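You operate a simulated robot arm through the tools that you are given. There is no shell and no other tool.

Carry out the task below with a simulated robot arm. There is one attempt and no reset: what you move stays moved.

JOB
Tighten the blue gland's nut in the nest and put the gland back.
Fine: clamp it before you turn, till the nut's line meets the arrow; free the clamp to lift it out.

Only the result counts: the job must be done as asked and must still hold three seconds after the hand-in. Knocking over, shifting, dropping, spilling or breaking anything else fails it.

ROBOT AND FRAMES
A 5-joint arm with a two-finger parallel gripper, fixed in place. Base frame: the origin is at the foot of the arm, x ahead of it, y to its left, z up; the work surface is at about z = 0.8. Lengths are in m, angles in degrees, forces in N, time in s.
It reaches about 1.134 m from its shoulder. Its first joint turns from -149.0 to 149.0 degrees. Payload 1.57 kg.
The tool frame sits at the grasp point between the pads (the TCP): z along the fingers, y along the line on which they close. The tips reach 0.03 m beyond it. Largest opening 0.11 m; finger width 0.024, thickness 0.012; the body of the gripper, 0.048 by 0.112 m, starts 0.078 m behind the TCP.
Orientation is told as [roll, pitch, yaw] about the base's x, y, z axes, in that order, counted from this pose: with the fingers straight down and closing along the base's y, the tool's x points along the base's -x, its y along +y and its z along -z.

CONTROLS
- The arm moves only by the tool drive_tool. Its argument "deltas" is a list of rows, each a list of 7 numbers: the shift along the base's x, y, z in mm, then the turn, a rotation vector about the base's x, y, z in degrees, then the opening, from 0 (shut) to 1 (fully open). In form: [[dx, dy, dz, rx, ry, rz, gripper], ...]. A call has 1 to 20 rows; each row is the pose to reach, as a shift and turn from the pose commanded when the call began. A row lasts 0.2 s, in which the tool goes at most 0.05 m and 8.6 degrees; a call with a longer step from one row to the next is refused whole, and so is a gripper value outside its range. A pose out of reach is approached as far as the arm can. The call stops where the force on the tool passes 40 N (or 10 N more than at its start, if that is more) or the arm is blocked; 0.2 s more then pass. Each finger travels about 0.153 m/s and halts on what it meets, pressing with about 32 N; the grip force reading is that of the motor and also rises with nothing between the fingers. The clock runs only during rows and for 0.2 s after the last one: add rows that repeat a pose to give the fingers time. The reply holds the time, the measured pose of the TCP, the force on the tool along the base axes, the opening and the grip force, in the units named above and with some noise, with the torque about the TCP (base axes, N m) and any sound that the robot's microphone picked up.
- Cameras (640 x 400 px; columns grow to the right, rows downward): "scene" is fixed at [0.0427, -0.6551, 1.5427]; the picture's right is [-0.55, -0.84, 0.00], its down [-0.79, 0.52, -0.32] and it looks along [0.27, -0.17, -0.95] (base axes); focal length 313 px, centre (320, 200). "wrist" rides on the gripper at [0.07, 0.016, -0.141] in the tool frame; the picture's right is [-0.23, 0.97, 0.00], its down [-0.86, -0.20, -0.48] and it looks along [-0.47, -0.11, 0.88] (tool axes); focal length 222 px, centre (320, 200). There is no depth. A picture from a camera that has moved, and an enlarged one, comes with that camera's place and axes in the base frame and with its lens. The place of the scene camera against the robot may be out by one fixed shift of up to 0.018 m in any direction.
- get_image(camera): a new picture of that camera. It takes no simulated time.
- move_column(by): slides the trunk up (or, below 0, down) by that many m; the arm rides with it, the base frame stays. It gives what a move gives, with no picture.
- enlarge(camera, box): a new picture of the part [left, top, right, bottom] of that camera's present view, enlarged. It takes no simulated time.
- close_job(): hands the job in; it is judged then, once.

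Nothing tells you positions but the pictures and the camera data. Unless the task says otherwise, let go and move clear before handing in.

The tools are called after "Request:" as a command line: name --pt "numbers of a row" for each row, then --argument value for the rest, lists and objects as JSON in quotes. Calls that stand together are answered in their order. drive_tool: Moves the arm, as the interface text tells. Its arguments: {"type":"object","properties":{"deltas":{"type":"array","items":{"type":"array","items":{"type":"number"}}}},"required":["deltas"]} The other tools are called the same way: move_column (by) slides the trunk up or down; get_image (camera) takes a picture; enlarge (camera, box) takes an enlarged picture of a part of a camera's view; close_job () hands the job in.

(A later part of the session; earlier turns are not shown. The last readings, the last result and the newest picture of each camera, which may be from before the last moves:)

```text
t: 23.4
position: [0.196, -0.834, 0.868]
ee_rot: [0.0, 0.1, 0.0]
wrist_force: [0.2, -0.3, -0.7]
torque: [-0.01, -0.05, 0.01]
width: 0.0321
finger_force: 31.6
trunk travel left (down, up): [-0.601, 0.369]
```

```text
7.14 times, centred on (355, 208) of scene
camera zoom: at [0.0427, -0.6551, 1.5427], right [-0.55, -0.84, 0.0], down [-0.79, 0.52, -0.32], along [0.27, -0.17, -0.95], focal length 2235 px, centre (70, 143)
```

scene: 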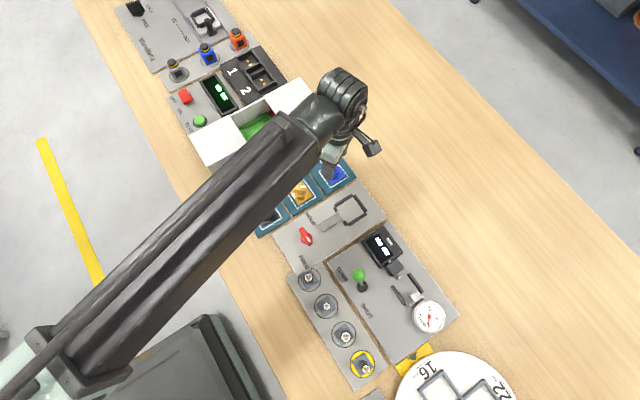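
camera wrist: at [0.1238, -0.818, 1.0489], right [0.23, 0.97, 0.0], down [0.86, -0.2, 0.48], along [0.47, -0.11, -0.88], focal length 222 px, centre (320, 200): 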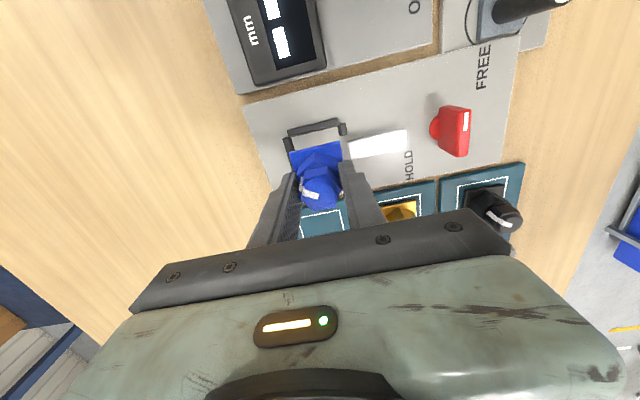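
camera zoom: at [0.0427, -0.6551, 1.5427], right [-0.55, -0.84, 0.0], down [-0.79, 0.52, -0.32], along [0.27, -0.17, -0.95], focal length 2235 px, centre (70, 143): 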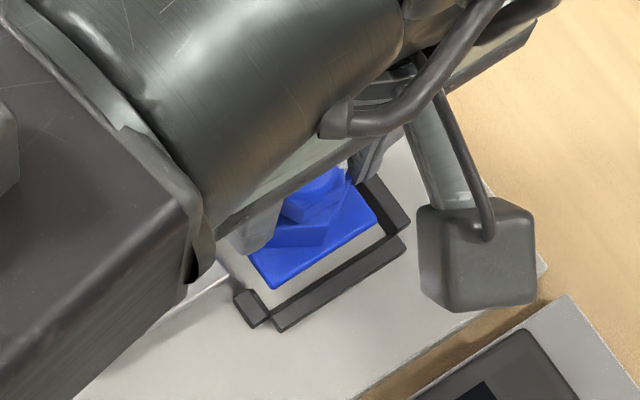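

At this height the gap to the -x wall is larger than to the +x wall. I'll shift back 1.5 mm in x and lower gently into the nest.

Request:
drive_tool --pt "-1.7 0 0 0 0 0 0.1" --pt "-1.7 0 0 0 0 0 0.1"

Request:
move_column --by -0.007

Request:
enlarge --camera "wrist" --box '[260, 90, 380, 190]'

```text
t: 24.0
position: [0.1943, -0.8343, 0.8679]
ee_rot: [0.0, 0.0, 0.1]
wrist_force: [-0.2, 0.2, -0.7]
torque: [-0.04, 0.01, 0.02]
width: 0.0321
finger_force: 31.6
trunk travel left (down, up): [-0.601, 0.369]
```

```text
t: 24.6
position: [0.1948, -0.8343, 0.8608]
ee_rot: [0.0, 0.0, 0.0]
wrist_force: [-0.4, -0.3, -1.5]
torque: [-0.02, 0.02, 0.01]
width: 0.032
finger_force: 31.7
trunk travel left (down, up): [-0.594, 0.376]
```

```text
4.00 times, centred on (320, 140) of wrist
camera zoom: at [0.1241, -0.8181, 1.0018], right [0.23, 0.97, 0.0], down [0.86, -0.2, 0.48], along [0.47, -0.11, -0.88], focal length 888 px, centre (320, 440)
```

zoom: 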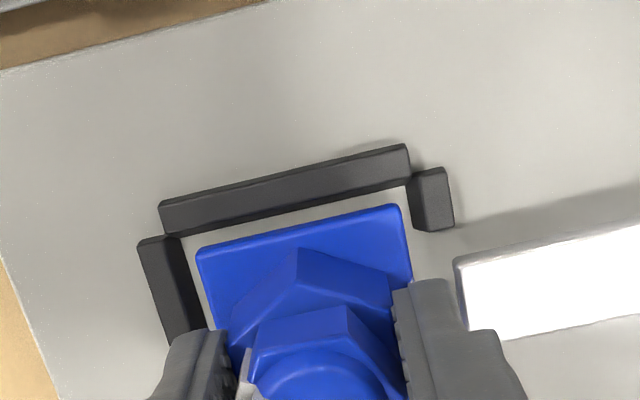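

Request:
move_column --by -0.004

Request:
move_column --by -0.002

Request:
enlarge --camera "wrist" --box '[260, 90, 380, 190]'

```text
t: 25.1
position: [0.1946, -0.8344, 0.8571]
ee_rot: [0.0, 0.0, 0.0]
wrist_force: [0.6, 0.9, -0.1]
torque: [0.01, 0.0, 0.03]
width: 0.0322
finger_force: 31.6
trunk travel left (down, up): [-0.59, 0.38]
```

```text
t: 25.6
position: [0.1936, -0.8329, 0.8563]
ee_rot: [-0.2, 0.1, 0.0]
wrist_force: [0.9, -7.9, 24.4]
torque: [-0.23, -0.01, 0.01]
width: 0.0321
finger_force: 31.6
trunk travel left (down, up): [-0.588, 0.382]
```

```text
4.00 times, centred on (320, 140) of wrist
camera zoom: at [0.1239, -0.8172, 0.9974], right [0.23, 0.97, 0.0], down [0.85, -0.2, 0.48], along [0.47, -0.11, -0.88], focal length 888 px, centre (320, 440)
```

zoom: 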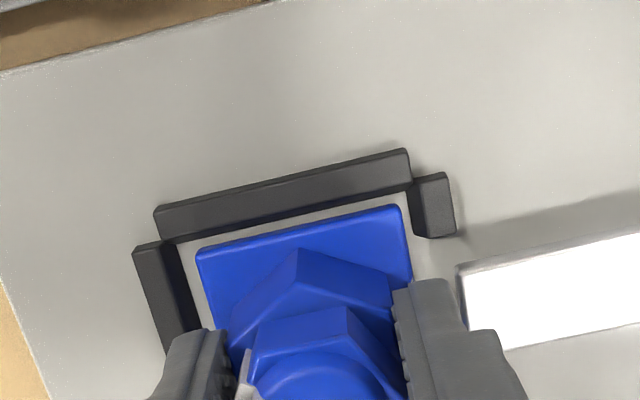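

The base has touched the nest floor (24 N up) and the picture shows it inside the walls. I'll ease up 1.5 mm and let go.

Request:
move_column --by 0.0015

Request:
drive_tool --pt "0 0 0 0 0 0 0.3" --pt "0 0 0 0 0 0 0.35" --pt "0 0 0 0 0 0 0.45" --pt "0 0 0 0 0 0 0.55" --pt "0 0 0 0 0 0 0.55"

Request:
move_column --by 0.13

Request:
get_image --camera "wrist"

Request:
enlarge --camera "wrist" --box '[260, 80, 400, 200]'

```text
t: 26.1
position: [0.1945, -0.834, 0.8562]
ee_rot: [0.0, 0.0, 0.0]
wrist_force: [-0.1, 0.2, 4.9]
torque: [-0.12, -0.06, 0.02]
width: 0.0322
finger_force: 32.0
trunk travel left (down, up): [-0.59, 0.38]
```

```text
t: 27.3
position: [0.1939, -0.8353, 0.8568]
ee_rot: [0.0, 0.0, -0.1]
wrist_force: [0.1, 0.4, -0.3]
torque: [0.01, 0.0, -0.02]
width: 0.0605
finger_force: 0.1
trunk travel left (down, up): [-0.59, 0.38]
```

```text
t: 28.9
position: [0.1943, -0.8334, 0.986]
ee_rot: [0.1, 0.0, -0.1]
wrist_force: [1.0, 0.8, 0.4]
torque: [0.0, 0.01, -0.01]
width: 0.0605
finger_force: 0.0
trunk travel left (down, up): [-0.72, 0.25]
```

```text
taken
camera wrist: at [0.1242, -0.8181, 1.1274], right [0.23, 0.97, 0.0], down [0.86, -0.2, 0.48], along [0.47, -0.11, -0.88], focal length 222 px, centre (320, 200)
```

wrist: 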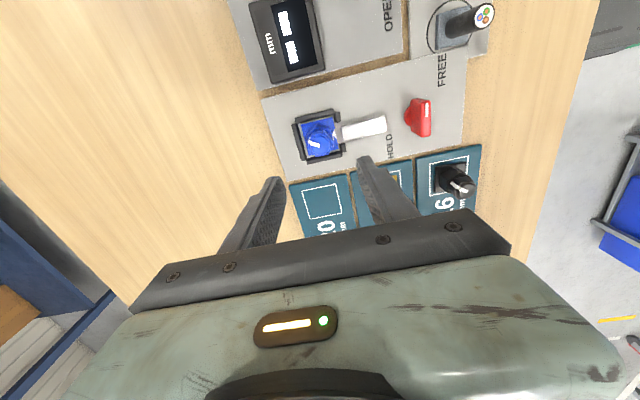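

```text
3.33 times, centred on (330, 140) of wrist
camera zoom: at [0.1242, -0.8181, 1.1274], right [0.23, 0.97, 0.0], down [0.86, -0.2, 0.48], along [0.47, -0.11, -0.88], focal length 740 px, centre (287, 400)
```

zoom: 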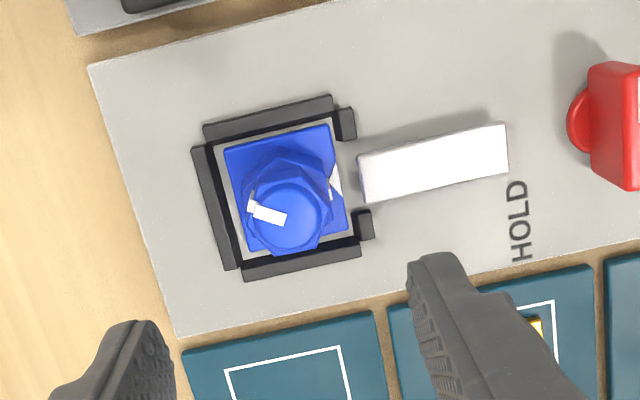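

The gland is seated in the nest. Next I'll go over the red knob and measure its height and centre.

Request:
enlarge --camera "wrist" --box '[390, 80, 450, 150]'

Request:
drive_tool --pt "0 45 0 0 0 0 0.55" --pt "0 90 0 0 0 0 0.5" --pt "0 128.5 0 0 0 0 0.45" --pt "0 128.5 0 0 0 0 0.45"

Request:
enlarge --camera "wrist" --box '[270, 100, 370, 200]'

```text
5.71 times, centred on (420, 115) of wrist
camera zoom: at [0.1242, -0.8181, 1.1274], right [0.23, 0.97, 0.0], down [0.86, -0.2, 0.48], along [0.47, -0.11, -0.88], focal length 1269 px, centre (-251, 686)
```

zoom: 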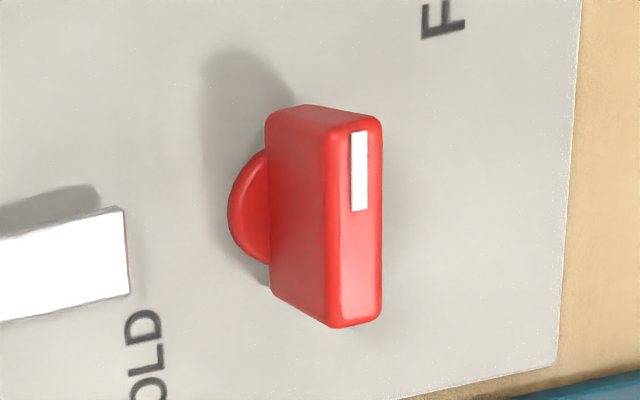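

```text
t: 29.9
position: [0.1943, -0.704, 0.9865]
ee_rot: [-0.1, 0.0, 0.0]
wrist_force: [-0.3, 0.5, -0.4]
torque: [-0.04, 0.04, 0.0]
width: 0.0493
finger_force: 0.1
trunk travel left (down, up): [-0.72, 0.25]
```

```text
4.00 times, centred on (320, 150) of wrist
camera zoom: at [0.1234, -0.6872, 1.1275], right [0.23, 0.97, 0.0], down [0.86, -0.2, 0.48], along [0.47, -0.11, -0.88], focal length 888 px, centre (320, 400)
```

zoom: 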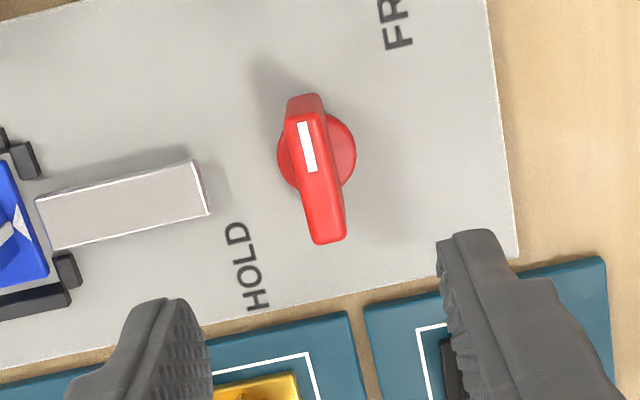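

The knob's axis is at about (0.194, -0.705), its bar top is at about z 0.847, and it sits on the tool axis. I'll narrow the fingers, lower and grip the bar.

Request:
drive_tool --pt "0 -0.5 0 0 0 0 0.35" --pt "0 -0.5 0 0 0 0 0.3" --pt "0 -0.5 0 0 0 0 0.3"

Request:
move_column --by -0.1

Request:
enlarge --camera "wrist" --box '[270, 110, 370, 210]'

```text
t: 30.7
position: [0.1949, -0.7052, 0.9866]
ee_rot: [0.0, 0.0, 0.0]
wrist_force: [0.9, 1.0, -0.3]
torque: [0.0, -0.01, -0.01]
width: 0.0329
finger_force: 0.1
trunk travel left (down, up): [-0.72, 0.25]
```

```text
t: 32.0
position: [0.1948, -0.7041, 0.8858]
ee_rot: [0.0, 0.0, 0.0]
wrist_force: [-0.4, -0.7, 0.6]
torque: [-0.01, -0.02, 0.03]
width: 0.0329
finger_force: 0.1
trunk travel left (down, up): [-0.62, 0.35]
```

```text
4.00 times, centred on (320, 160) of wrist
camera zoom: at [0.1231, -0.6887, 1.0275], right [0.23, 0.97, 0.0], down [0.86, -0.2, 0.48], along [0.47, -0.11, -0.88], focal length 888 px, centre (320, 360)
```

zoom: 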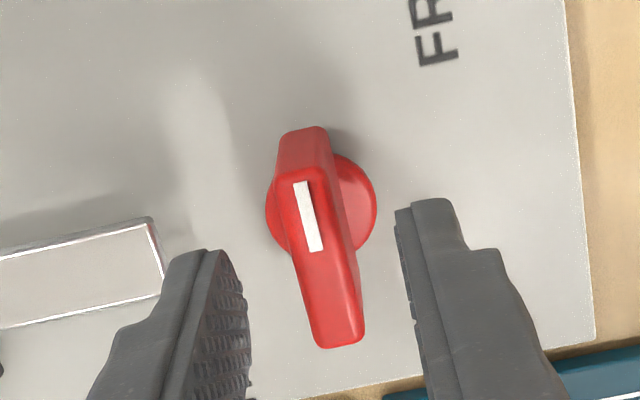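

Request:
move_column --by -0.03

Request:
drive_tool --pt "0 0.5 0 0 0 0 0.2" --pt "0 0.5 0 0 0 0 0.1" --pt "0 0.5 0 0 0 0 0.03" --pt "0 0.5 0 0 0 0 0.03"

Request:
get_image --camera "wrist"

```text
t: 32.8
position: [0.1937, -0.7059, 0.8564]
ee_rot: [0.0, 0.0, 0.0]
wrist_force: [0.3, -0.5, -0.7]
torque: [0.02, 0.02, 0.0]
width: 0.033
finger_force: 0.0
trunk travel left (down, up): [-0.59, 0.38]
```

```text
t: 33.8
position: [0.1931, -0.7055, 0.857]
ee_rot: [-0.1, 0.0, -0.1]
wrist_force: [1.3, -12.4, 7.7]
torque: [0.05, 0.16, -0.01]
width: 0.0121
finger_force: 29.2
trunk travel left (down, up): [-0.59, 0.38]
```

```text
taken
camera wrist: at [0.1228, -0.6886, 0.9973], right [0.23, 0.97, 0.0], down [0.85, -0.2, 0.48], along [0.47, -0.11, -0.88], focal length 222 px, centre (320, 200)
```

wrist: 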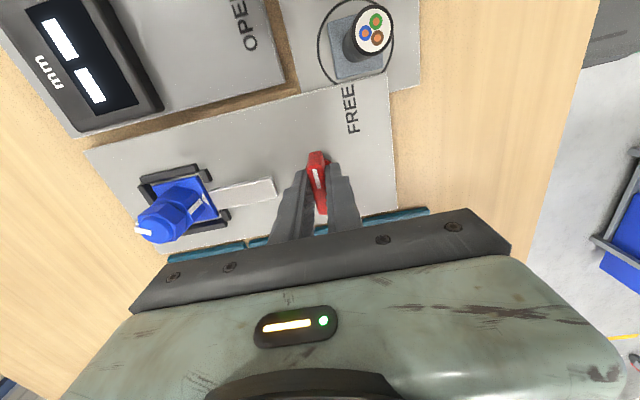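

I have the bar gripped with a small side load, so I'll ease 1 mm toward -y. Then I'll try a small counter-clockwise turn, toward the HOLD side.

Request:
drive_tool --pt "0 -1 0 0 0 0 0.03" --pt "0 -1 0 0 0 4 0.03" --pt "0 -1 0 0 0 8 0.03" --pt "0 -1 0 0 0 8 0.03"

Request:
enlarge --camera "wrist" --box '[120, 130, 340, 260]'

```text
t: 34.8
position: [0.1938, -0.7056, 0.8569]
ee_rot: [0.0, 0.0, 8.0]
wrist_force: [-0.1, 1.0, -1.5]
torque: [-0.13, -0.04, -0.09]
width: 0.012
finger_force: 29.2
trunk travel left (down, up): [-0.59, 0.38]
```

```text
2.91 times, centred on (230, 195) of wrist
camera zoom: at [0.1213, -0.6992, 0.9973], right [0.09, 1.0, 0.0], down [0.87, -0.08, 0.48], along [0.48, -0.04, -0.88], focal length 646 px, centre (582, 214)
```

zoom: 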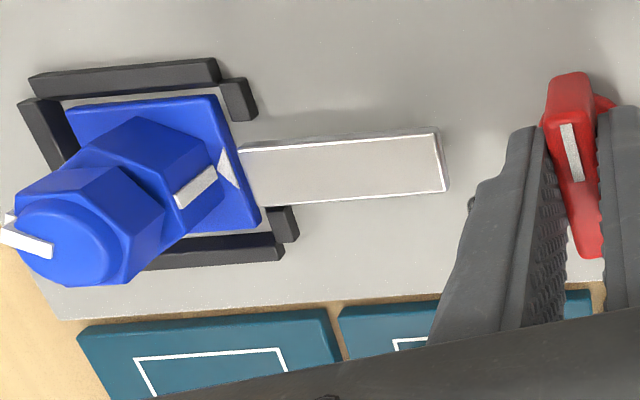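

The knob turns easily this way. I'll continue in steps and watch the torque and the jaw.

Request:
drive_tool --pt "0 0 0 0 0 8 0.03" --pt "0 0 0 0 0 16 0.03" --pt "0 0 0 0 0 24 0.03" --pt "0 0 0 0 0 32 0.03" --pt "0 0 0 0 0 32 0.03"

Request:
get_image --camera "wrist"

Request:
enlarge --camera "scene" --box '[270, 170, 400, 270]'

```text
t: 36.0
position: [0.1936, -0.7073, 0.857]
ee_rot: [-0.2, 0.0, 40.1]
wrist_force: [3.0, -11.5, 7.8]
torque: [0.44, -0.47, -0.01]
width: 0.0119
finger_force: 28.8
trunk travel left (down, up): [-0.59, 0.38]
```

```text
taken
camera wrist: at [0.129, -0.7385, 0.9973], right [-0.45, 0.89, 0.0], down [0.78, 0.4, 0.48], along [0.43, 0.22, -0.88], focal length 222 px, centre (320, 200)
```

wrist: 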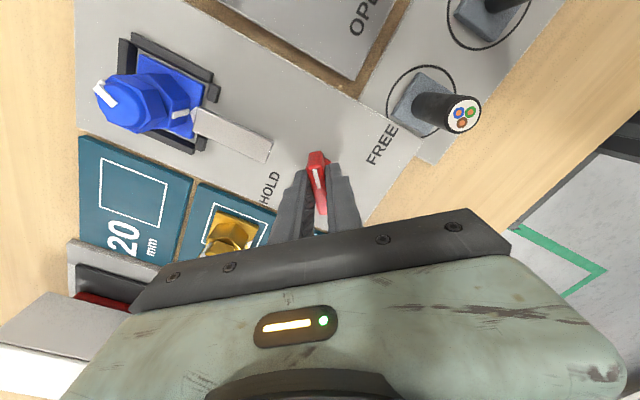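

```text
4.00 times, centred on (335, 220) of scene
camera zoom: at [0.0427, -0.6551, 1.5427], right [-0.55, -0.84, 0.0], down [-0.79, 0.52, -0.32], along [0.27, -0.17, -0.95], focal length 1251 px, centre (260, 120)
```

zoom: 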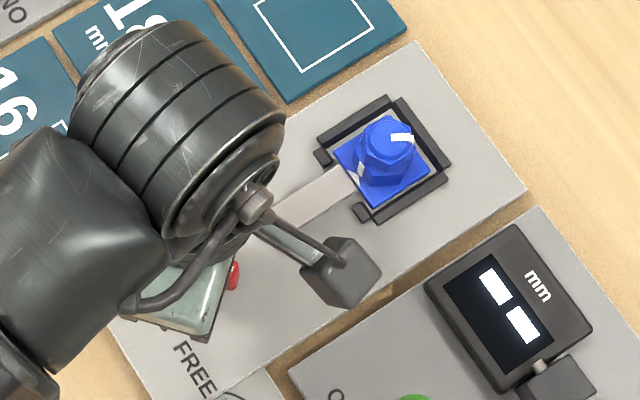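

The jaw is advancing toward the gland and the knob is still turning. I'll add a small centring shift and keep going toward 90°.

Request:
drive_tool --pt "0.6 -0.8 0 0 0 4 0.03" --pt "0.6 -0.8 0 0 0 12 0.03" --pt "0.6 -0.8 0 0 0 20 0.03" --pt "0.6 -0.8 0 0 0 20 0.03"

Request:
enlarge --camera "scene" --box '[270, 170, 400, 270]'

Request:
get_image --camera "wrist"

```text
t: 37.0
position: [0.1937, -0.7066, 0.8562]
ee_rot: [0.0, -0.1, 59.9]
wrist_force: [-1.0, 1.3, -2.3]
torque: [-0.83, 0.44, 0.04]
width: 0.0122
finger_force: 29.2
trunk travel left (down, up): [-0.59, 0.38]
```

```text
4.00 times, centred on (335, 220) of scene
camera zoom: at [0.0427, -0.6551, 1.5427], right [-0.55, -0.84, 0.0], down [-0.79, 0.52, -0.32], along [0.27, -0.17, -0.95], focal length 1251 px, centre (260, 120)
```

zoom: 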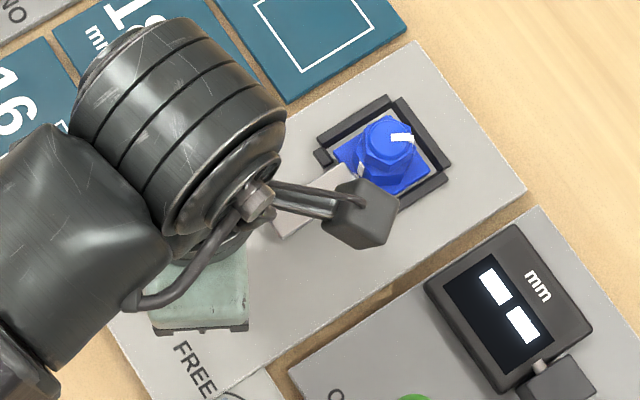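

```text
taken
camera wrist: at [0.1445, -0.7591, 0.9973], right [-0.73, 0.68, 0.0], down [0.6, 0.64, 0.48], along [0.33, 0.35, -0.88], focal length 222 px, centre (320, 200)
```

wrist: 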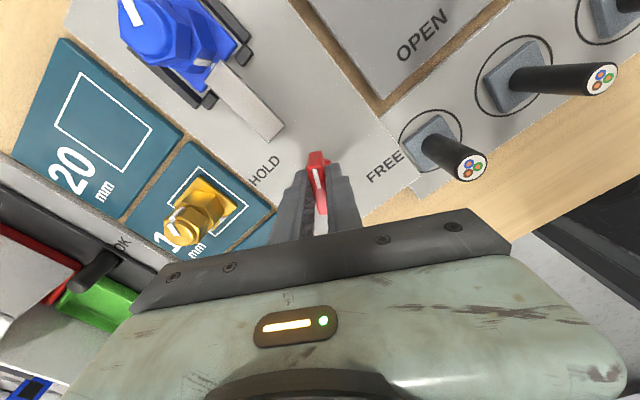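

Request:
drive_tool --pt "0 0 0 0 0 8 0.03" --pt "0 0 0 0 0 16 0.03" --pt "0 0 0 0 0 23 0.03" --pt "0 0 0 0 0 30 0.03" --pt "0 0 0 0 0 30 0.03"

Request:
enlarge --camera "scene" --box '[270, 170, 400, 270]'

Request:
get_image --camera "wrist"

```text
t: 38.2
position: [0.195, -0.7069, 0.8552]
ee_rot: [-0.1, 0.0, 90.1]
wrist_force: [5.4, -6.9, 4.9]
torque: [0.72, 0.03, -0.06]
width: 0.012
finger_force: 29.3
trunk travel left (down, up): [-0.59, 0.38]
```

```text
4.00 times, centred on (335, 220) of scene
camera zoom: at [0.0427, -0.6551, 1.5427], right [-0.55, -0.84, 0.0], down [-0.79, 0.52, -0.32], along [0.27, -0.17, -0.95], focal length 1251 px, centre (260, 120)
```

zoom: 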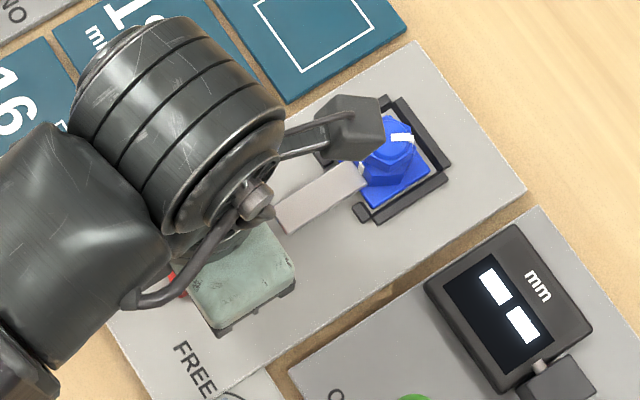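

```text
taken
camera wrist: at [0.178, -0.7766, 0.9973], right [-0.97, 0.23, 0.0], down [0.2, 0.86, 0.48], along [0.11, 0.47, -0.88], focal length 222 px, centre (320, 200)
```

wrist: 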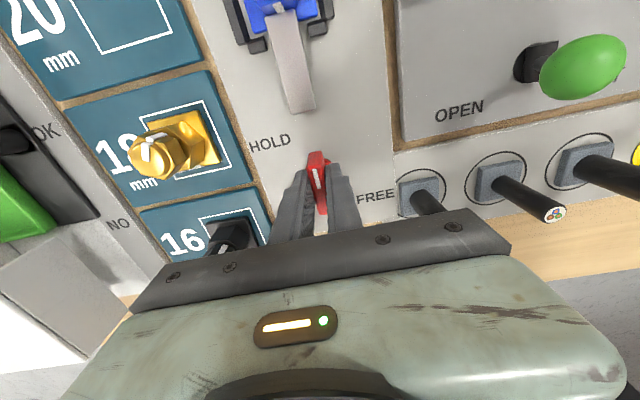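

The knob points at the nest now (90°), with little torque so far. I'll probe a little further to see whether there's a stop.

Request:
drive_tool --pt "0 0 0 0 0 4 0.03" --pt "0 0 0 0 0 6 0.03" --pt "0 0 0 0 0 6 0.03"

Request:
enlarge --camera "wrist" --box '[220, 0, 360, 110]'

Request:
enlarge --camera "wrist" --box '[270, 130, 370, 240]'

```text
t: 39.0
position: [0.1944, -0.7057, 0.8557]
ee_rot: [0.0, 0.0, 94.0]
wrist_force: [10.5, -4.4, 4.1]
torque: [-0.45, -0.19, -0.82]
width: 0.0134
finger_force: 30.6
trunk travel left (down, up): [-0.59, 0.38]
```

```text
3.64 times, centred on (290, 55) of wrist
camera zoom: at [0.1828, -0.7773, 0.9973], right [-0.99, 0.16, 0.0], down [0.14, 0.87, 0.48], along [0.08, 0.47, -0.88], focal length 808 px, centre (429, 727)
```

zoom: 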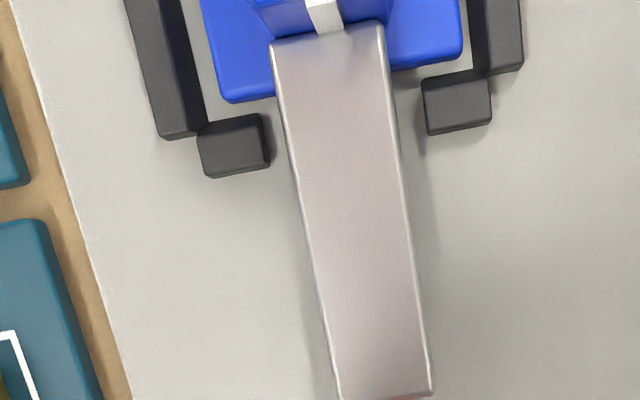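

```text
3.64 times, centred on (320, 185) of wrist
camera zoom: at [0.1828, -0.7773, 0.9973], right [-0.99, 0.16, 0.0], down [0.14, 0.87, 0.48], along [0.08, 0.47, -0.88], focal length 808 px, centre (320, 254)
```

zoom: 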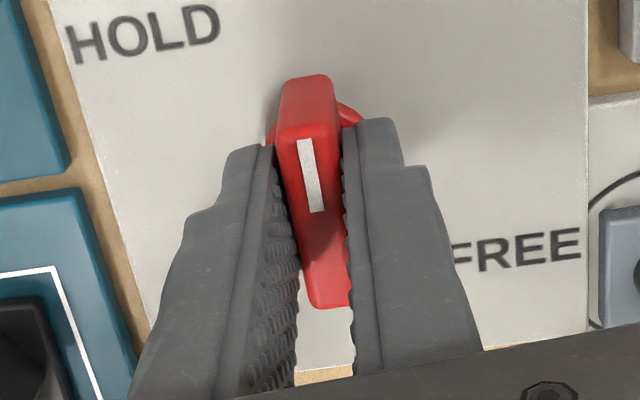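

The torque jumped to 0.82 N·m just past 90°, so the knob is at its HOLD stop and the jaw is clamped on the gland. I'll relax, release the knob and rise.

Request:
drive_tool --pt "0 0 0 0 0 -4 0.03" --pt "0 0 0 0 0 -4 0.15" --pt "0 0 0 0 0 -4 0.3" --pt "0 0 0 0 0 -4 0.3"

Request:
move_column --by 0.13

Request:
get_image --camera "wrist"

Request:
enlarge --camera "wrist" --box '[240, 20, 360, 160]'

```text
t: 40.0
position: [0.194, -0.707, 0.8556]
ee_rot: [-0.1, -0.1, 92.0]
wrist_force: [-0.7, -0.2, -0.5]
torque: [0.02, -0.02, -0.01]
width: 0.0328
finger_force: 0.0
trunk travel left (down, up): [-0.59, 0.38]
```

```text
t: 41.6
position: [0.1941, -0.7075, 0.9858]
ee_rot: [0.0, 0.0, 92.0]
wrist_force: [-0.3, -0.9, 0.1]
torque: [-0.01, 0.01, 0.03]
width: 0.0328
finger_force: 0.0
trunk travel left (down, up): [-0.72, 0.25]
```

```text
taken
camera wrist: at [0.1791, -0.7767, 1.1274], right [-0.98, 0.19, 0.0], down [0.17, 0.86, 0.48], along [0.09, 0.47, -0.88], focal length 222 px, centre (320, 200)
```

wrist: 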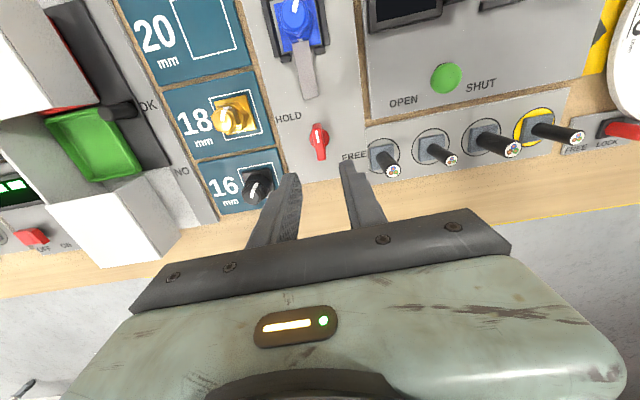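

```text
2.86 times, centred on (300, 90) of wrist
camera zoom: at [0.1791, -0.7767, 1.1274], right [-0.98, 0.19, 0.0], down [0.17, 0.86, 0.48], along [0.09, 0.47, -0.88], focal length 635 px, centre (377, 514)
```

zoom: 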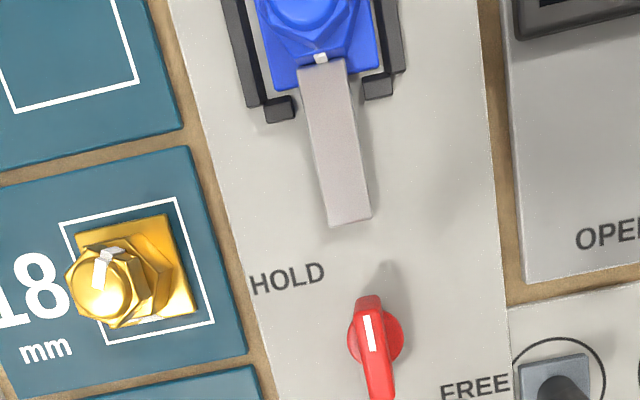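

The knob is at HOLD. Now I'll look straight down at the clamped gland to measure the nut's exact angle and centre.

Request:
drive_tool --pt "0 -30 0 0 0 -2 0.4" --pt "0 -60 0 0 0 -2 0.55" --pt "0 -60 0 0 0 -2 0.55"

Request:
enlarge --camera "wrist" --box '[270, 40, 370, 130]'

Request:
drive_tool --pt "0 -35 0 0 0 0 0.55" --pt "0.4 -68 0 0 0 0 0.55" --pt "0.4 -68 0 0 0 0 0.55"

Request:
enlarge --camera "wrist" --box '[290, 110, 350, 160]'

```text
t: 42.4
position: [0.1944, -0.7661, 0.9876]
ee_rot: [0.0, 0.0, 89.9]
wrist_force: [0.2, 0.1, -0.1]
torque: [-0.04, -0.02, -0.02]
width: 0.0606
finger_force: 0.0
trunk travel left (down, up): [-0.72, 0.25]
```

```text
4.44 times, centred on (320, 85) of wrist
camera zoom: at [0.176, -0.8363, 1.1273], right [-0.97, 0.23, 0.0], down [0.2, 0.85, 0.48], along [0.11, 0.47, -0.88], focal length 987 px, centre (320, 711)
```

zoom: 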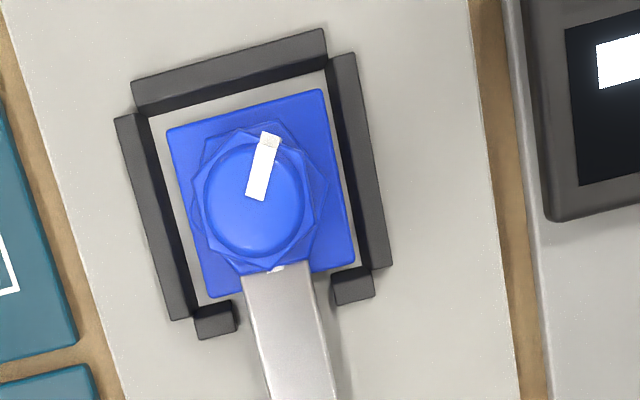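

```text
t: 43.2
position: [0.1939, -0.835, 0.986]
ee_rot: [-0.1, 0.0, 90.0]
wrist_force: [-0.2, -0.4, -0.1]
torque: [-0.02, -0.01, 0.02]
width: 0.0606
finger_force: 0.0
trunk travel left (down, up): [-0.72, 0.25]
```

```text
8.00 times, centred on (320, 135) of wrist
camera zoom: at [0.1771, -0.9049, 1.1273], right [-0.97, 0.23, 0.0], down [0.2, 0.85, 0.48], along [0.11, 0.47, -0.88], focal length 1777 px, centre (320, 720)
```

zoom: 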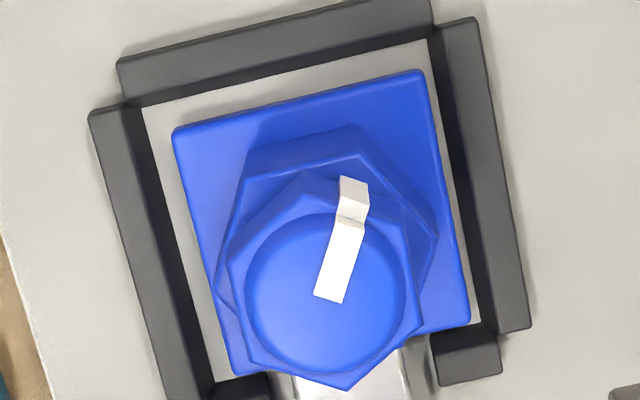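

The nut is on the tool axis with its line at about -120°, so its flats match the current 90° yaw. Tightening from here is 150° clockwise, ending at yaw -60°. I'll descend onto the nut only.

Request:
move_column --by -0.09

Request:
move_column --by -0.028

Request:
drive_tool --pt "0 0 0 0 0 0 0.4" --pt "0 0 0 0 0 0 0.3" --pt "0 0 0 0 0 0 0.2" --pt "0 0 0 0 0 0 0.1" --pt "0 0 0 0 0 0 0.1"

Request:
enlarge --camera "wrist" --box '[250, 100, 390, 220]'

```text
t: 44.4
position: [0.1943, -0.8343, 0.8958]
ee_rot: [0.0, 0.0, 90.0]
wrist_force: [0.3, -0.6, 0.3]
torque: [0.01, 0.03, -0.02]
width: 0.0606
finger_force: 0.0
trunk travel left (down, up): [-0.63, 0.34]
```

```text
t: 45.1
position: [0.1943, -0.8349, 0.868]
ee_rot: [0.0, 0.0, 90.0]
wrist_force: [0.8, -0.4, 0.0]
torque: [0.01, -0.02, 0.0]
width: 0.0605
finger_force: 0.0
trunk travel left (down, up): [-0.602, 0.368]
```

```text
t: 46.3
position: [0.1939, -0.8356, 0.8687]
ee_rot: [0.0, 0.1, 89.9]
wrist_force: [0.0, -0.6, 1.7]
torque: [-0.04, -0.1, 0.0]
width: 0.0367
finger_force: 32.1
trunk travel left (down, up): [-0.602, 0.368]
```

```text
3.33 times, centred on (320, 160) of wrist
camera zoom: at [0.1771, -0.9046, 1.0095], right [-0.97, 0.23, 0.0], down [0.2, 0.86, 0.48], along [0.11, 0.47, -0.88], focal length 740 px, centre (320, 333)
```

zoom: 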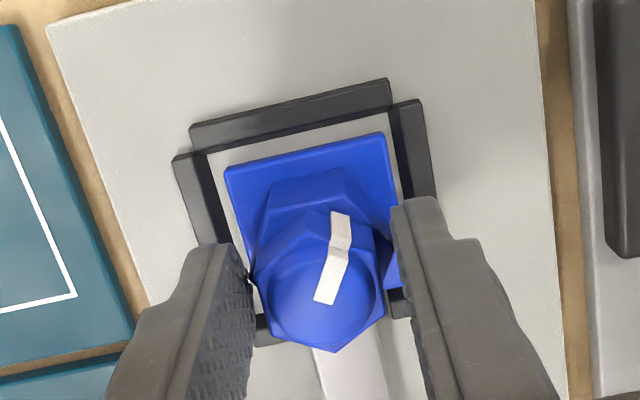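

The width of 36.7 mm means the tips caught the body's corners rather than the nut. I'll open, rise 3.5 mm and close again.

Request:
drive_tool --pt "0 0 0 0 0 0 0.4" --pt "0 0 0 0 0 0 0.5" --pt "0 0 0 0 0 0 0.5"

Request:
move_column --by 0.0035

Request:
drive_tool --pt "0 0 0 0 0 0 0.4" --pt "0 0 0 0 0 0 0.3" --pt "0 0 0 0 0 0 0.2" --pt "0 0 0 0 0 0 0.1" --pt "0 0 0 0 0 0 0.1"

Request:
enlarge --camera "wrist" --box '[250, 100, 390, 220]'

```text
t: 47.1
position: [0.1949, -0.8347, 0.868]
ee_rot: [0.0, 0.1, 90.0]
wrist_force: [0.2, 0.7, -0.1]
torque: [-0.03, -0.03, 0.02]
width: 0.055
finger_force: 0.0
trunk travel left (down, up): [-0.602, 0.368]
```

```text
t: 47.7
position: [0.1928, -0.8339, 0.8719]
ee_rot: [-0.1, 0.0, 90.0]
wrist_force: [-0.1, 0.7, 0.9]
torque: [-0.02, 0.0, -0.01]
width: 0.0552
finger_force: 0.0
trunk travel left (down, up): [-0.605, 0.365]
```

```text
t: 48.9
position: [0.1937, -0.8353, 0.871]
ee_rot: [0.0, 0.0, 90.0]
wrist_force: [0.0, 0.7, -0.3]
torque: [-0.01, 0.0, -0.02]
width: 0.0263
finger_force: 32.1
trunk travel left (down, up): [-0.605, 0.365]
```

```text
3.33 times, centred on (320, 160) of wrist
camera zoom: at [0.1772, -0.9047, 1.0129], right [-0.97, 0.23, 0.0], down [0.2, 0.85, 0.48], along [0.11, 0.47, -0.88], focal length 740 px, centre (320, 333)
```

zoom: 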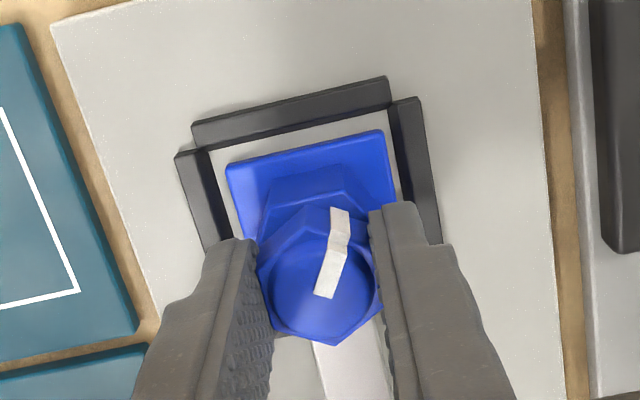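

I'm now holding the nut flats at 26.3 mm with no side load. I'll start turning clockwise a little to check how it responds.

Request:
drive_tool --pt "0 0 0 0 0 -5 0.1" --pt "0 0 0 0 0 -10 0.1" --pt "0 0 0 0 0 -15 0.1" --pt "0 0 0 0 0 -20 0.1" --pt "0 0 0 0 0 -20 0.1"

Request:
enlarge --camera "wrist" --box '[250, 100, 390, 220]'

```text
t: 50.1
position: [0.1945, -0.8347, 0.8716]
ee_rot: [0.0, 0.0, 70.0]
wrist_force: [-0.9, -0.6, 0.4]
torque: [-0.01, 0.02, 0.02]
width: 0.0264
finger_force: 31.9
trunk travel left (down, up): [-0.605, 0.365]
```

```text
3.33 times, centred on (320, 160) of wrist
camera zoom: at [0.1545, -0.8946, 1.0129], right [-0.84, 0.55, 0.0], down [0.48, 0.73, 0.48], along [0.26, 0.4, -0.88], focal length 740 px, centre (320, 333)
```

zoom: 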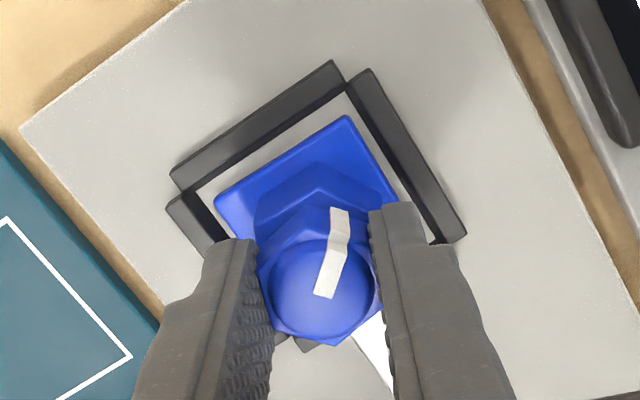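

The nut turns with the tool and the clamped body stays square in the nest. I'll continue clockwise.

Request:
drive_tool --pt "0 0 0 0 0 -7 0.1" --pt "0 0 0 0 0 -14 0.1" --pt "0 0 0 0 0 -21 0.1" --pt "0 0 0 0 0 -28 0.1" --pt "0 0 0 0 0 -35 0.1" --pt "0 0 0 0 0 -42 0.1" --pt "0 0 0 0 0 -49 0.1" --pt "0 0 0 0 0 -56 0.1" --pt "0 0 0 0 0 -63 0.1" --pt "0 0 0 0 0 -70 0.1" --pt "0 0 0 0 0 -70 0.1"

Request:
enlarge --camera "wrist" --box '[250, 100, 390, 220]'

```text
t: 52.5
position: [0.1943, -0.8346, 0.8713]
ee_rot: [0.0, -0.1, 0.0]
wrist_force: [-1.4, 0.8, -0.3]
torque: [-0.04, 0.07, -0.02]
width: 0.0266
finger_force: 31.7
trunk travel left (down, up): [-0.605, 0.365]
```

```text
3.33 times, centred on (320, 160) of wrist
camera zoom: at [0.1242, -0.8186, 1.0129], right [0.23, 0.97, 0.0], down [0.85, -0.2, 0.48], along [0.47, -0.11, -0.88], focal length 740 px, centre (320, 333)
```

zoom: 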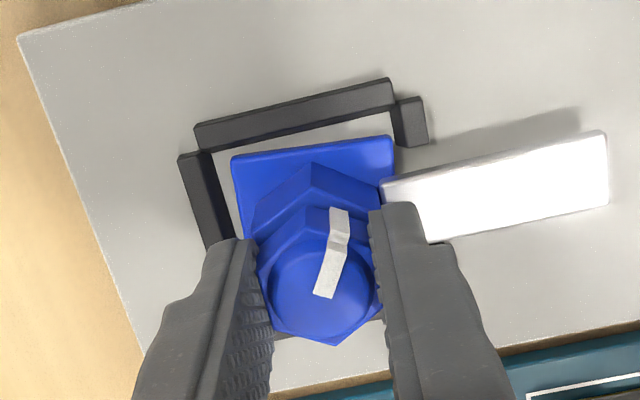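

The nut has turned 90°, but the base may have rotated a few degrees in the nest. I'll look closer before going on.

Request:
enlarge --camera "wrist" --box '[290, 115, 370, 185]'

Request:
enlarge --camera "scene" --box '[280, 170, 400, 260]'

Request:
get_image --camera "wrist"

```text
5.71 times, centred on (330, 150) of wrist
camera zoom: at [0.1242, -0.8186, 1.0129], right [0.23, 0.97, 0.0], down [0.85, -0.2, 0.48], along [0.47, -0.11, -0.88], focal length 1269 px, centre (263, 486)
```

zoom: 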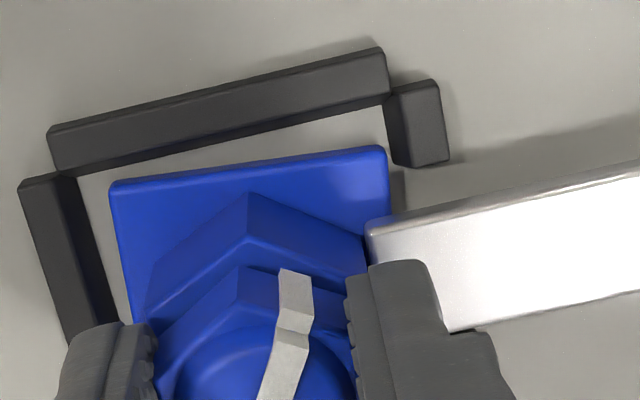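

```text
4.44 times, centred on (340, 215) of scene
camera zoom: at [0.0427, -0.6551, 1.5427], right [-0.55, -0.84, 0.0], down [-0.79, 0.52, -0.32], along [0.27, -0.17, -0.95], focal length 1390 px, centre (231, 133)
```

zoom: 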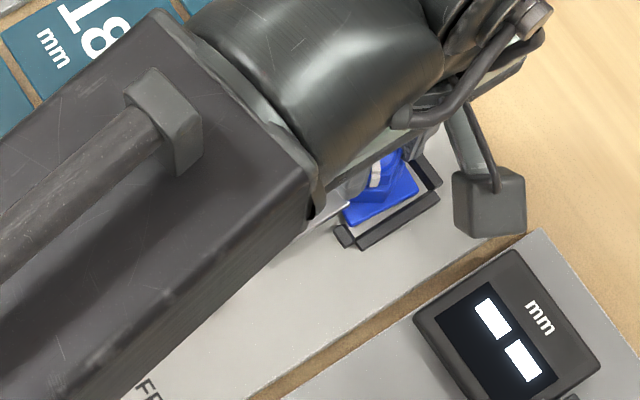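

```text
taken
camera wrist: at [0.1242, -0.8186, 1.0129], right [0.23, 0.97, 0.0], down [0.85, -0.2, 0.48], along [0.47, -0.11, -0.88], focal length 222 px, centre (320, 200)
```

wrist: 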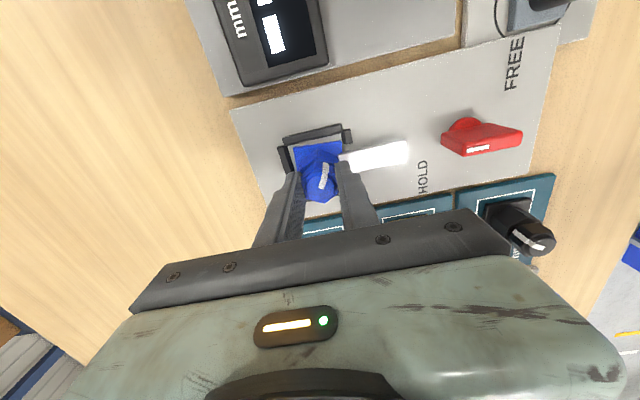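

The body has rotated about 6–7° clockwise in the nest while the nut turned about 84° relative to it. The angle between nut and body is what counts, so I'll carry on and compare the line with the arrow.

Request:
drive_tool --pt "0 0 0 0 0 -6 0.1" --pt "0 0 0 0 0 -12 0.1" --pt "0 0 0 0 0 -18 0.1" --pt "0 0 0 0 0 -24 0.1" --pt "0 0 0 0 0 -30 0.1" --pt "0 0 0 0 0 -36 0.1" --pt "0 0 0 0 0 -42 0.1" --pt "0 0 0 0 0 -48 0.1" --pt "0 0 0 0 0 -48 0.1"

Request:
get_image --camera "wrist"

Request:
enlarge --camera "wrist" --box '[280, 105, 370, 210]'

Request:
enlarge --camera "scene" --box '[300, 170, 400, 245]'

```text
t: 54.5
position: [0.1945, -0.8351, 0.8723]
ee_rot: [-0.1, 0.0, -48.2]
wrist_force: [-0.5, 1.9, -0.2]
torque: [0.04, 0.02, -0.01]
width: 0.0266
finger_force: 32.1
trunk travel left (down, up): [-0.605, 0.365]
```

```text
taken
camera wrist: at [0.159, -0.772, 1.013], right [0.88, 0.48, 0.0], down [0.42, -0.77, 0.48], along [0.23, -0.42, -0.88], focal length 222 px, centre (320, 200)
```

wrist: 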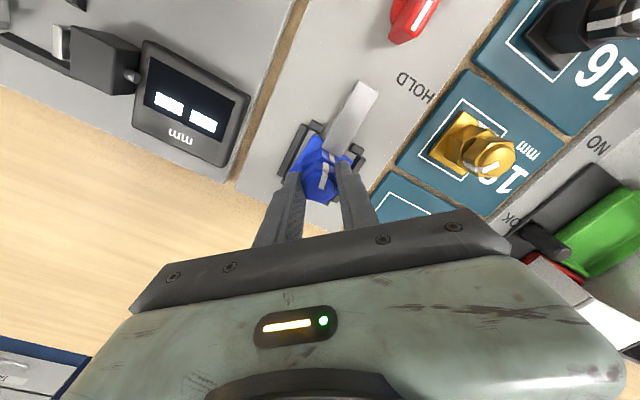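

```text
3.81 times, centred on (325, 158) of wrist
camera zoom: at [0.159, -0.772, 1.013], right [0.88, 0.48, 0.0], down [0.42, -0.77, 0.48], along [0.23, -0.42, -0.88], focal length 846 px, centre (301, 362)
```

zoom: 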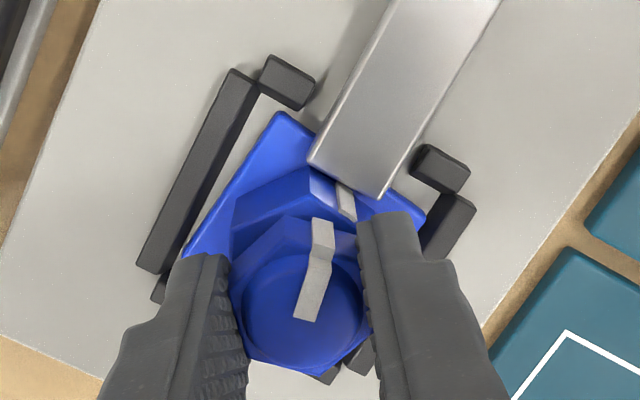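

```text
5.33 times, centred on (350, 208) of scene
camera zoom: at [0.0427, -0.6551, 1.5427], right [-0.55, -0.84, 0.0], down [-0.79, 0.52, -0.32], along [0.27, -0.17, -0.95], focal length 1669 px, centre (160, 160)
```

zoom: 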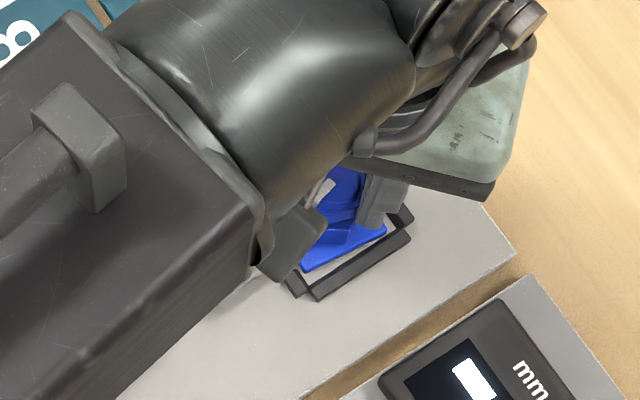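

The body mark and the nut line are both visible now, and the body has rotated about 8°, so roughly 20° remains. I'll turn 12° more and compare.

Request:
drive_tool --pt "0 0 0 0 0 -4 0.1" --pt "0 0 0 0 0 -8 0.1" --pt "0 0 0 0 0 -12 0.1" --pt "0 0 0 0 0 -12 0.1"

Request:
enlarge --camera "wrist" --box '[290, 120, 360, 200]'

```text
t: 55.5
position: [0.1938, -0.8355, 0.8715]
ee_rot: [0.0, 0.1, -60.1]
wrist_force: [0.0, 1.9, -0.6]
torque: [0.07, 0.03, 0.01]
width: 0.0268
finger_force: 31.7
trunk travel left (down, up): [-0.605, 0.365]
```

```text
5.00 times, centred on (325, 160) of wrist
camera zoom: at [0.1724, -0.7667, 1.013], right [0.96, 0.29, 0.0], down [0.25, -0.84, 0.48], along [0.14, -0.46, -0.88], focal length 1111 px, centre (295, 400)
```

zoom: 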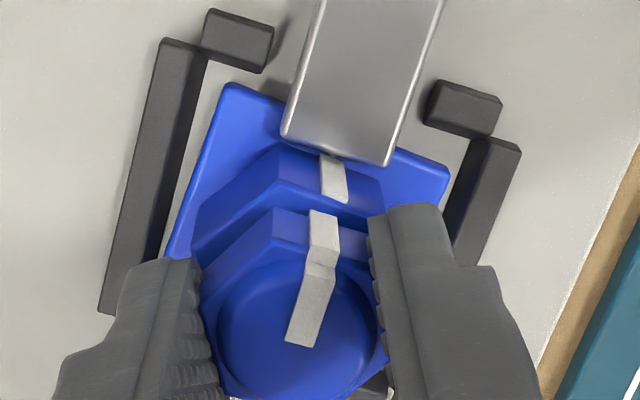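

The nut line is at 90° in the base frame and the body mark is at about 83°, so about 7° remains. I'll turn 7° more and recheck.

Request:
drive_tool --pt "0 0 0 0 0 -3 0.1" --pt "0 0 0 0 0 -5 0.1" --pt "0 0 0 0 0 -7 0.1" --pt "0 0 0 0 0 -7 0.1"

Request:
enlarge --camera "wrist" --box '[290, 120, 360, 200]'

```text
t: 56.5
position: [0.1953, -0.834, 0.873]
ee_rot: [0.1, 0.0, -66.9]
wrist_force: [0.9, 6.5, 0.1]
torque: [0.37, -0.04, 0.16]
width: 0.0267
finger_force: 32.0
trunk travel left (down, up): [-0.605, 0.365]
```

```text
5.00 times, centred on (325, 160) of wrist
camera zoom: at [0.1818, -0.7643, 1.0133], right [0.99, 0.17, 0.0], down [0.15, -0.87, 0.48], along [0.08, -0.47, -0.88], focal length 1111 px, centre (295, 400)
```

zoom: 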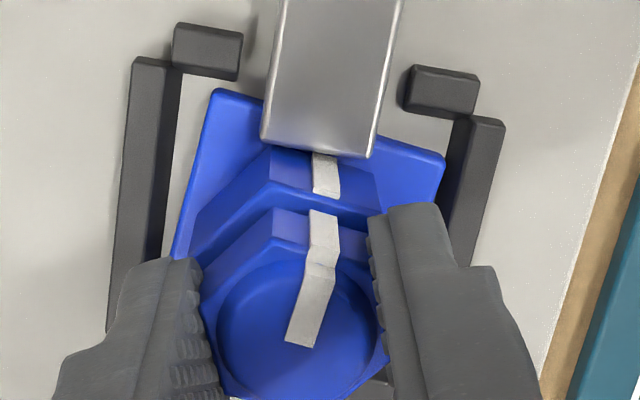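

By calculation the nut line and body mark now agree to within a couple of degrees. I'll zoom in to verify.

Request:
enlarge --camera "wrist" --box '[315, 145, 350, 195]'

Request:
enlarge --camera "wrist" --box '[320, 148, 345, 172]'

```text
8.00 times, centred on (332, 170) of wrist
camera zoom: at [0.1818, -0.7643, 1.0133], right [0.99, 0.17, 0.0], down [0.15, -0.87, 0.48], along [0.08, -0.47, -0.88], focal length 1777 px, centre (220, 440)
```

zoom: 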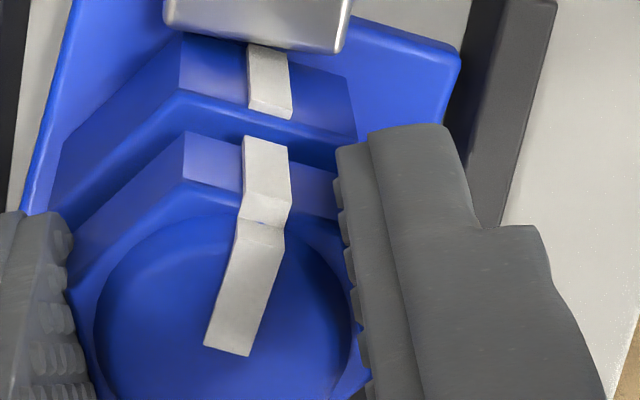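

```text
16.00 times, centred on (332, 160) of wrist
camera zoom: at [0.1818, -0.7643, 1.0133], right [0.99, 0.17, 0.0], down [0.15, -0.87, 0.48], along [0.08, -0.47, -0.88], focal length 3554 px, centre (120, 840)
```

zoom: 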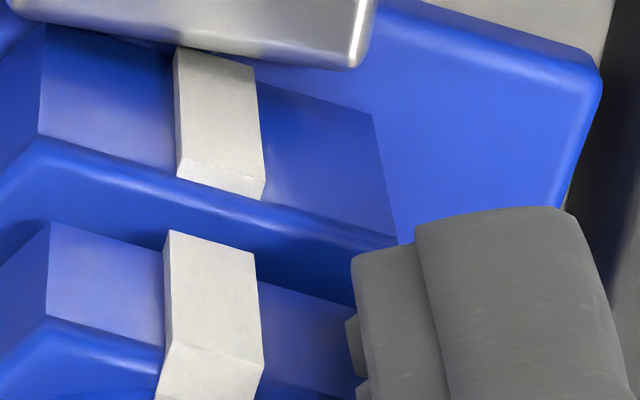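

The nut and body look aligned to within about 1–2°. I'll let go of the nut, rise and measure more exactly from overhead.

Request:
drive_tool --pt "0 0 0 0 0 0 0.3" --pt "0 0 0 0 0 0 0.4" --pt "0 0 0 0 0 0 0.5" --pt "0 0 0 0 0 0 0.5"

Request:
move_column --by 0.1

Request:
drive_tool --pt "13 -35 0 0 0 0 0.5" --pt "13 -70 0 0 0 0 0.5" --pt "13 -70 0 0 0 0 0.5"

Request:
get_image --camera "wrist"

Request:
enlarge --camera "wrist" --box '[285, 45, 365, 115]'

```text
t: 57.5
position: [0.1947, -0.835, 0.871]
ee_rot: [0.0, 0.0, -67.0]
wrist_force: [-0.2, -0.3, 0.1]
torque: [-0.01, 0.0, 0.0]
width: 0.055
finger_force: 0.1
trunk travel left (down, up): [-0.605, 0.365]
```

```text
t: 58.8
position: [0.1943, -0.8357, 0.9722]
ee_rot: [0.0, 0.0, -67.0]
wrist_force: [-1.1, 0.4, -0.6]
torque: [-0.01, 0.02, 0.02]
width: 0.055
finger_force: 0.0
trunk travel left (down, up): [-0.705, 0.265]
```

```text
t: 59.6
position: [0.2064, -0.8826, 0.9721]
ee_rot: [-0.1, -0.1, -67.0]
wrist_force: [0.0, 0.2, -0.3]
torque: [0.01, -0.06, 0.03]
width: 0.0549
finger_force: 0.1
out of reach, approached as far as the arm can: row 2, 3
trunk travel left (down, up): [-0.705, 0.265]
```

```text
taken
camera wrist: at [0.1941, -0.8116, 1.113], right [0.99, 0.17, 0.0], down [0.15, -0.87, 0.48], along [0.08, -0.47, -0.88], focal length 222 px, centre (320, 200)
```

wrist: 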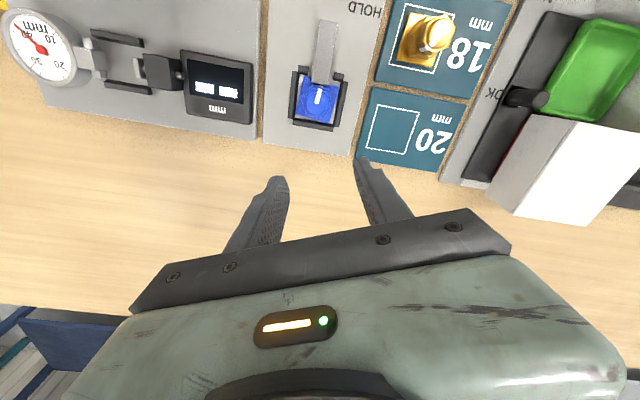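

```text
5.71 times, centred on (325, 80) of wrist
camera zoom: at [0.1941, -0.8116, 1.113], right [0.99, 0.17, 0.0], down [0.15, -0.87, 0.48], along [0.08, -0.47, -0.88], focal length 1269 px, centre (291, 886)
```

zoom: 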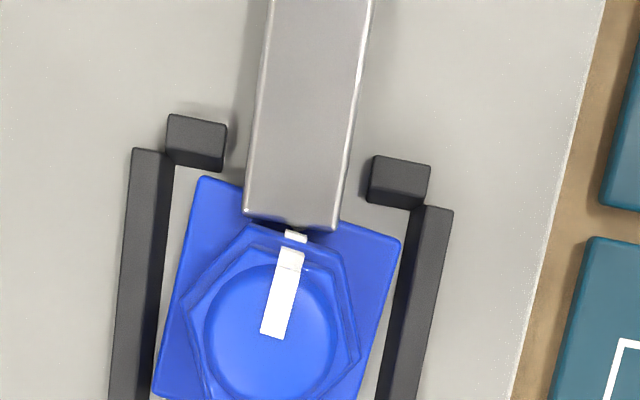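

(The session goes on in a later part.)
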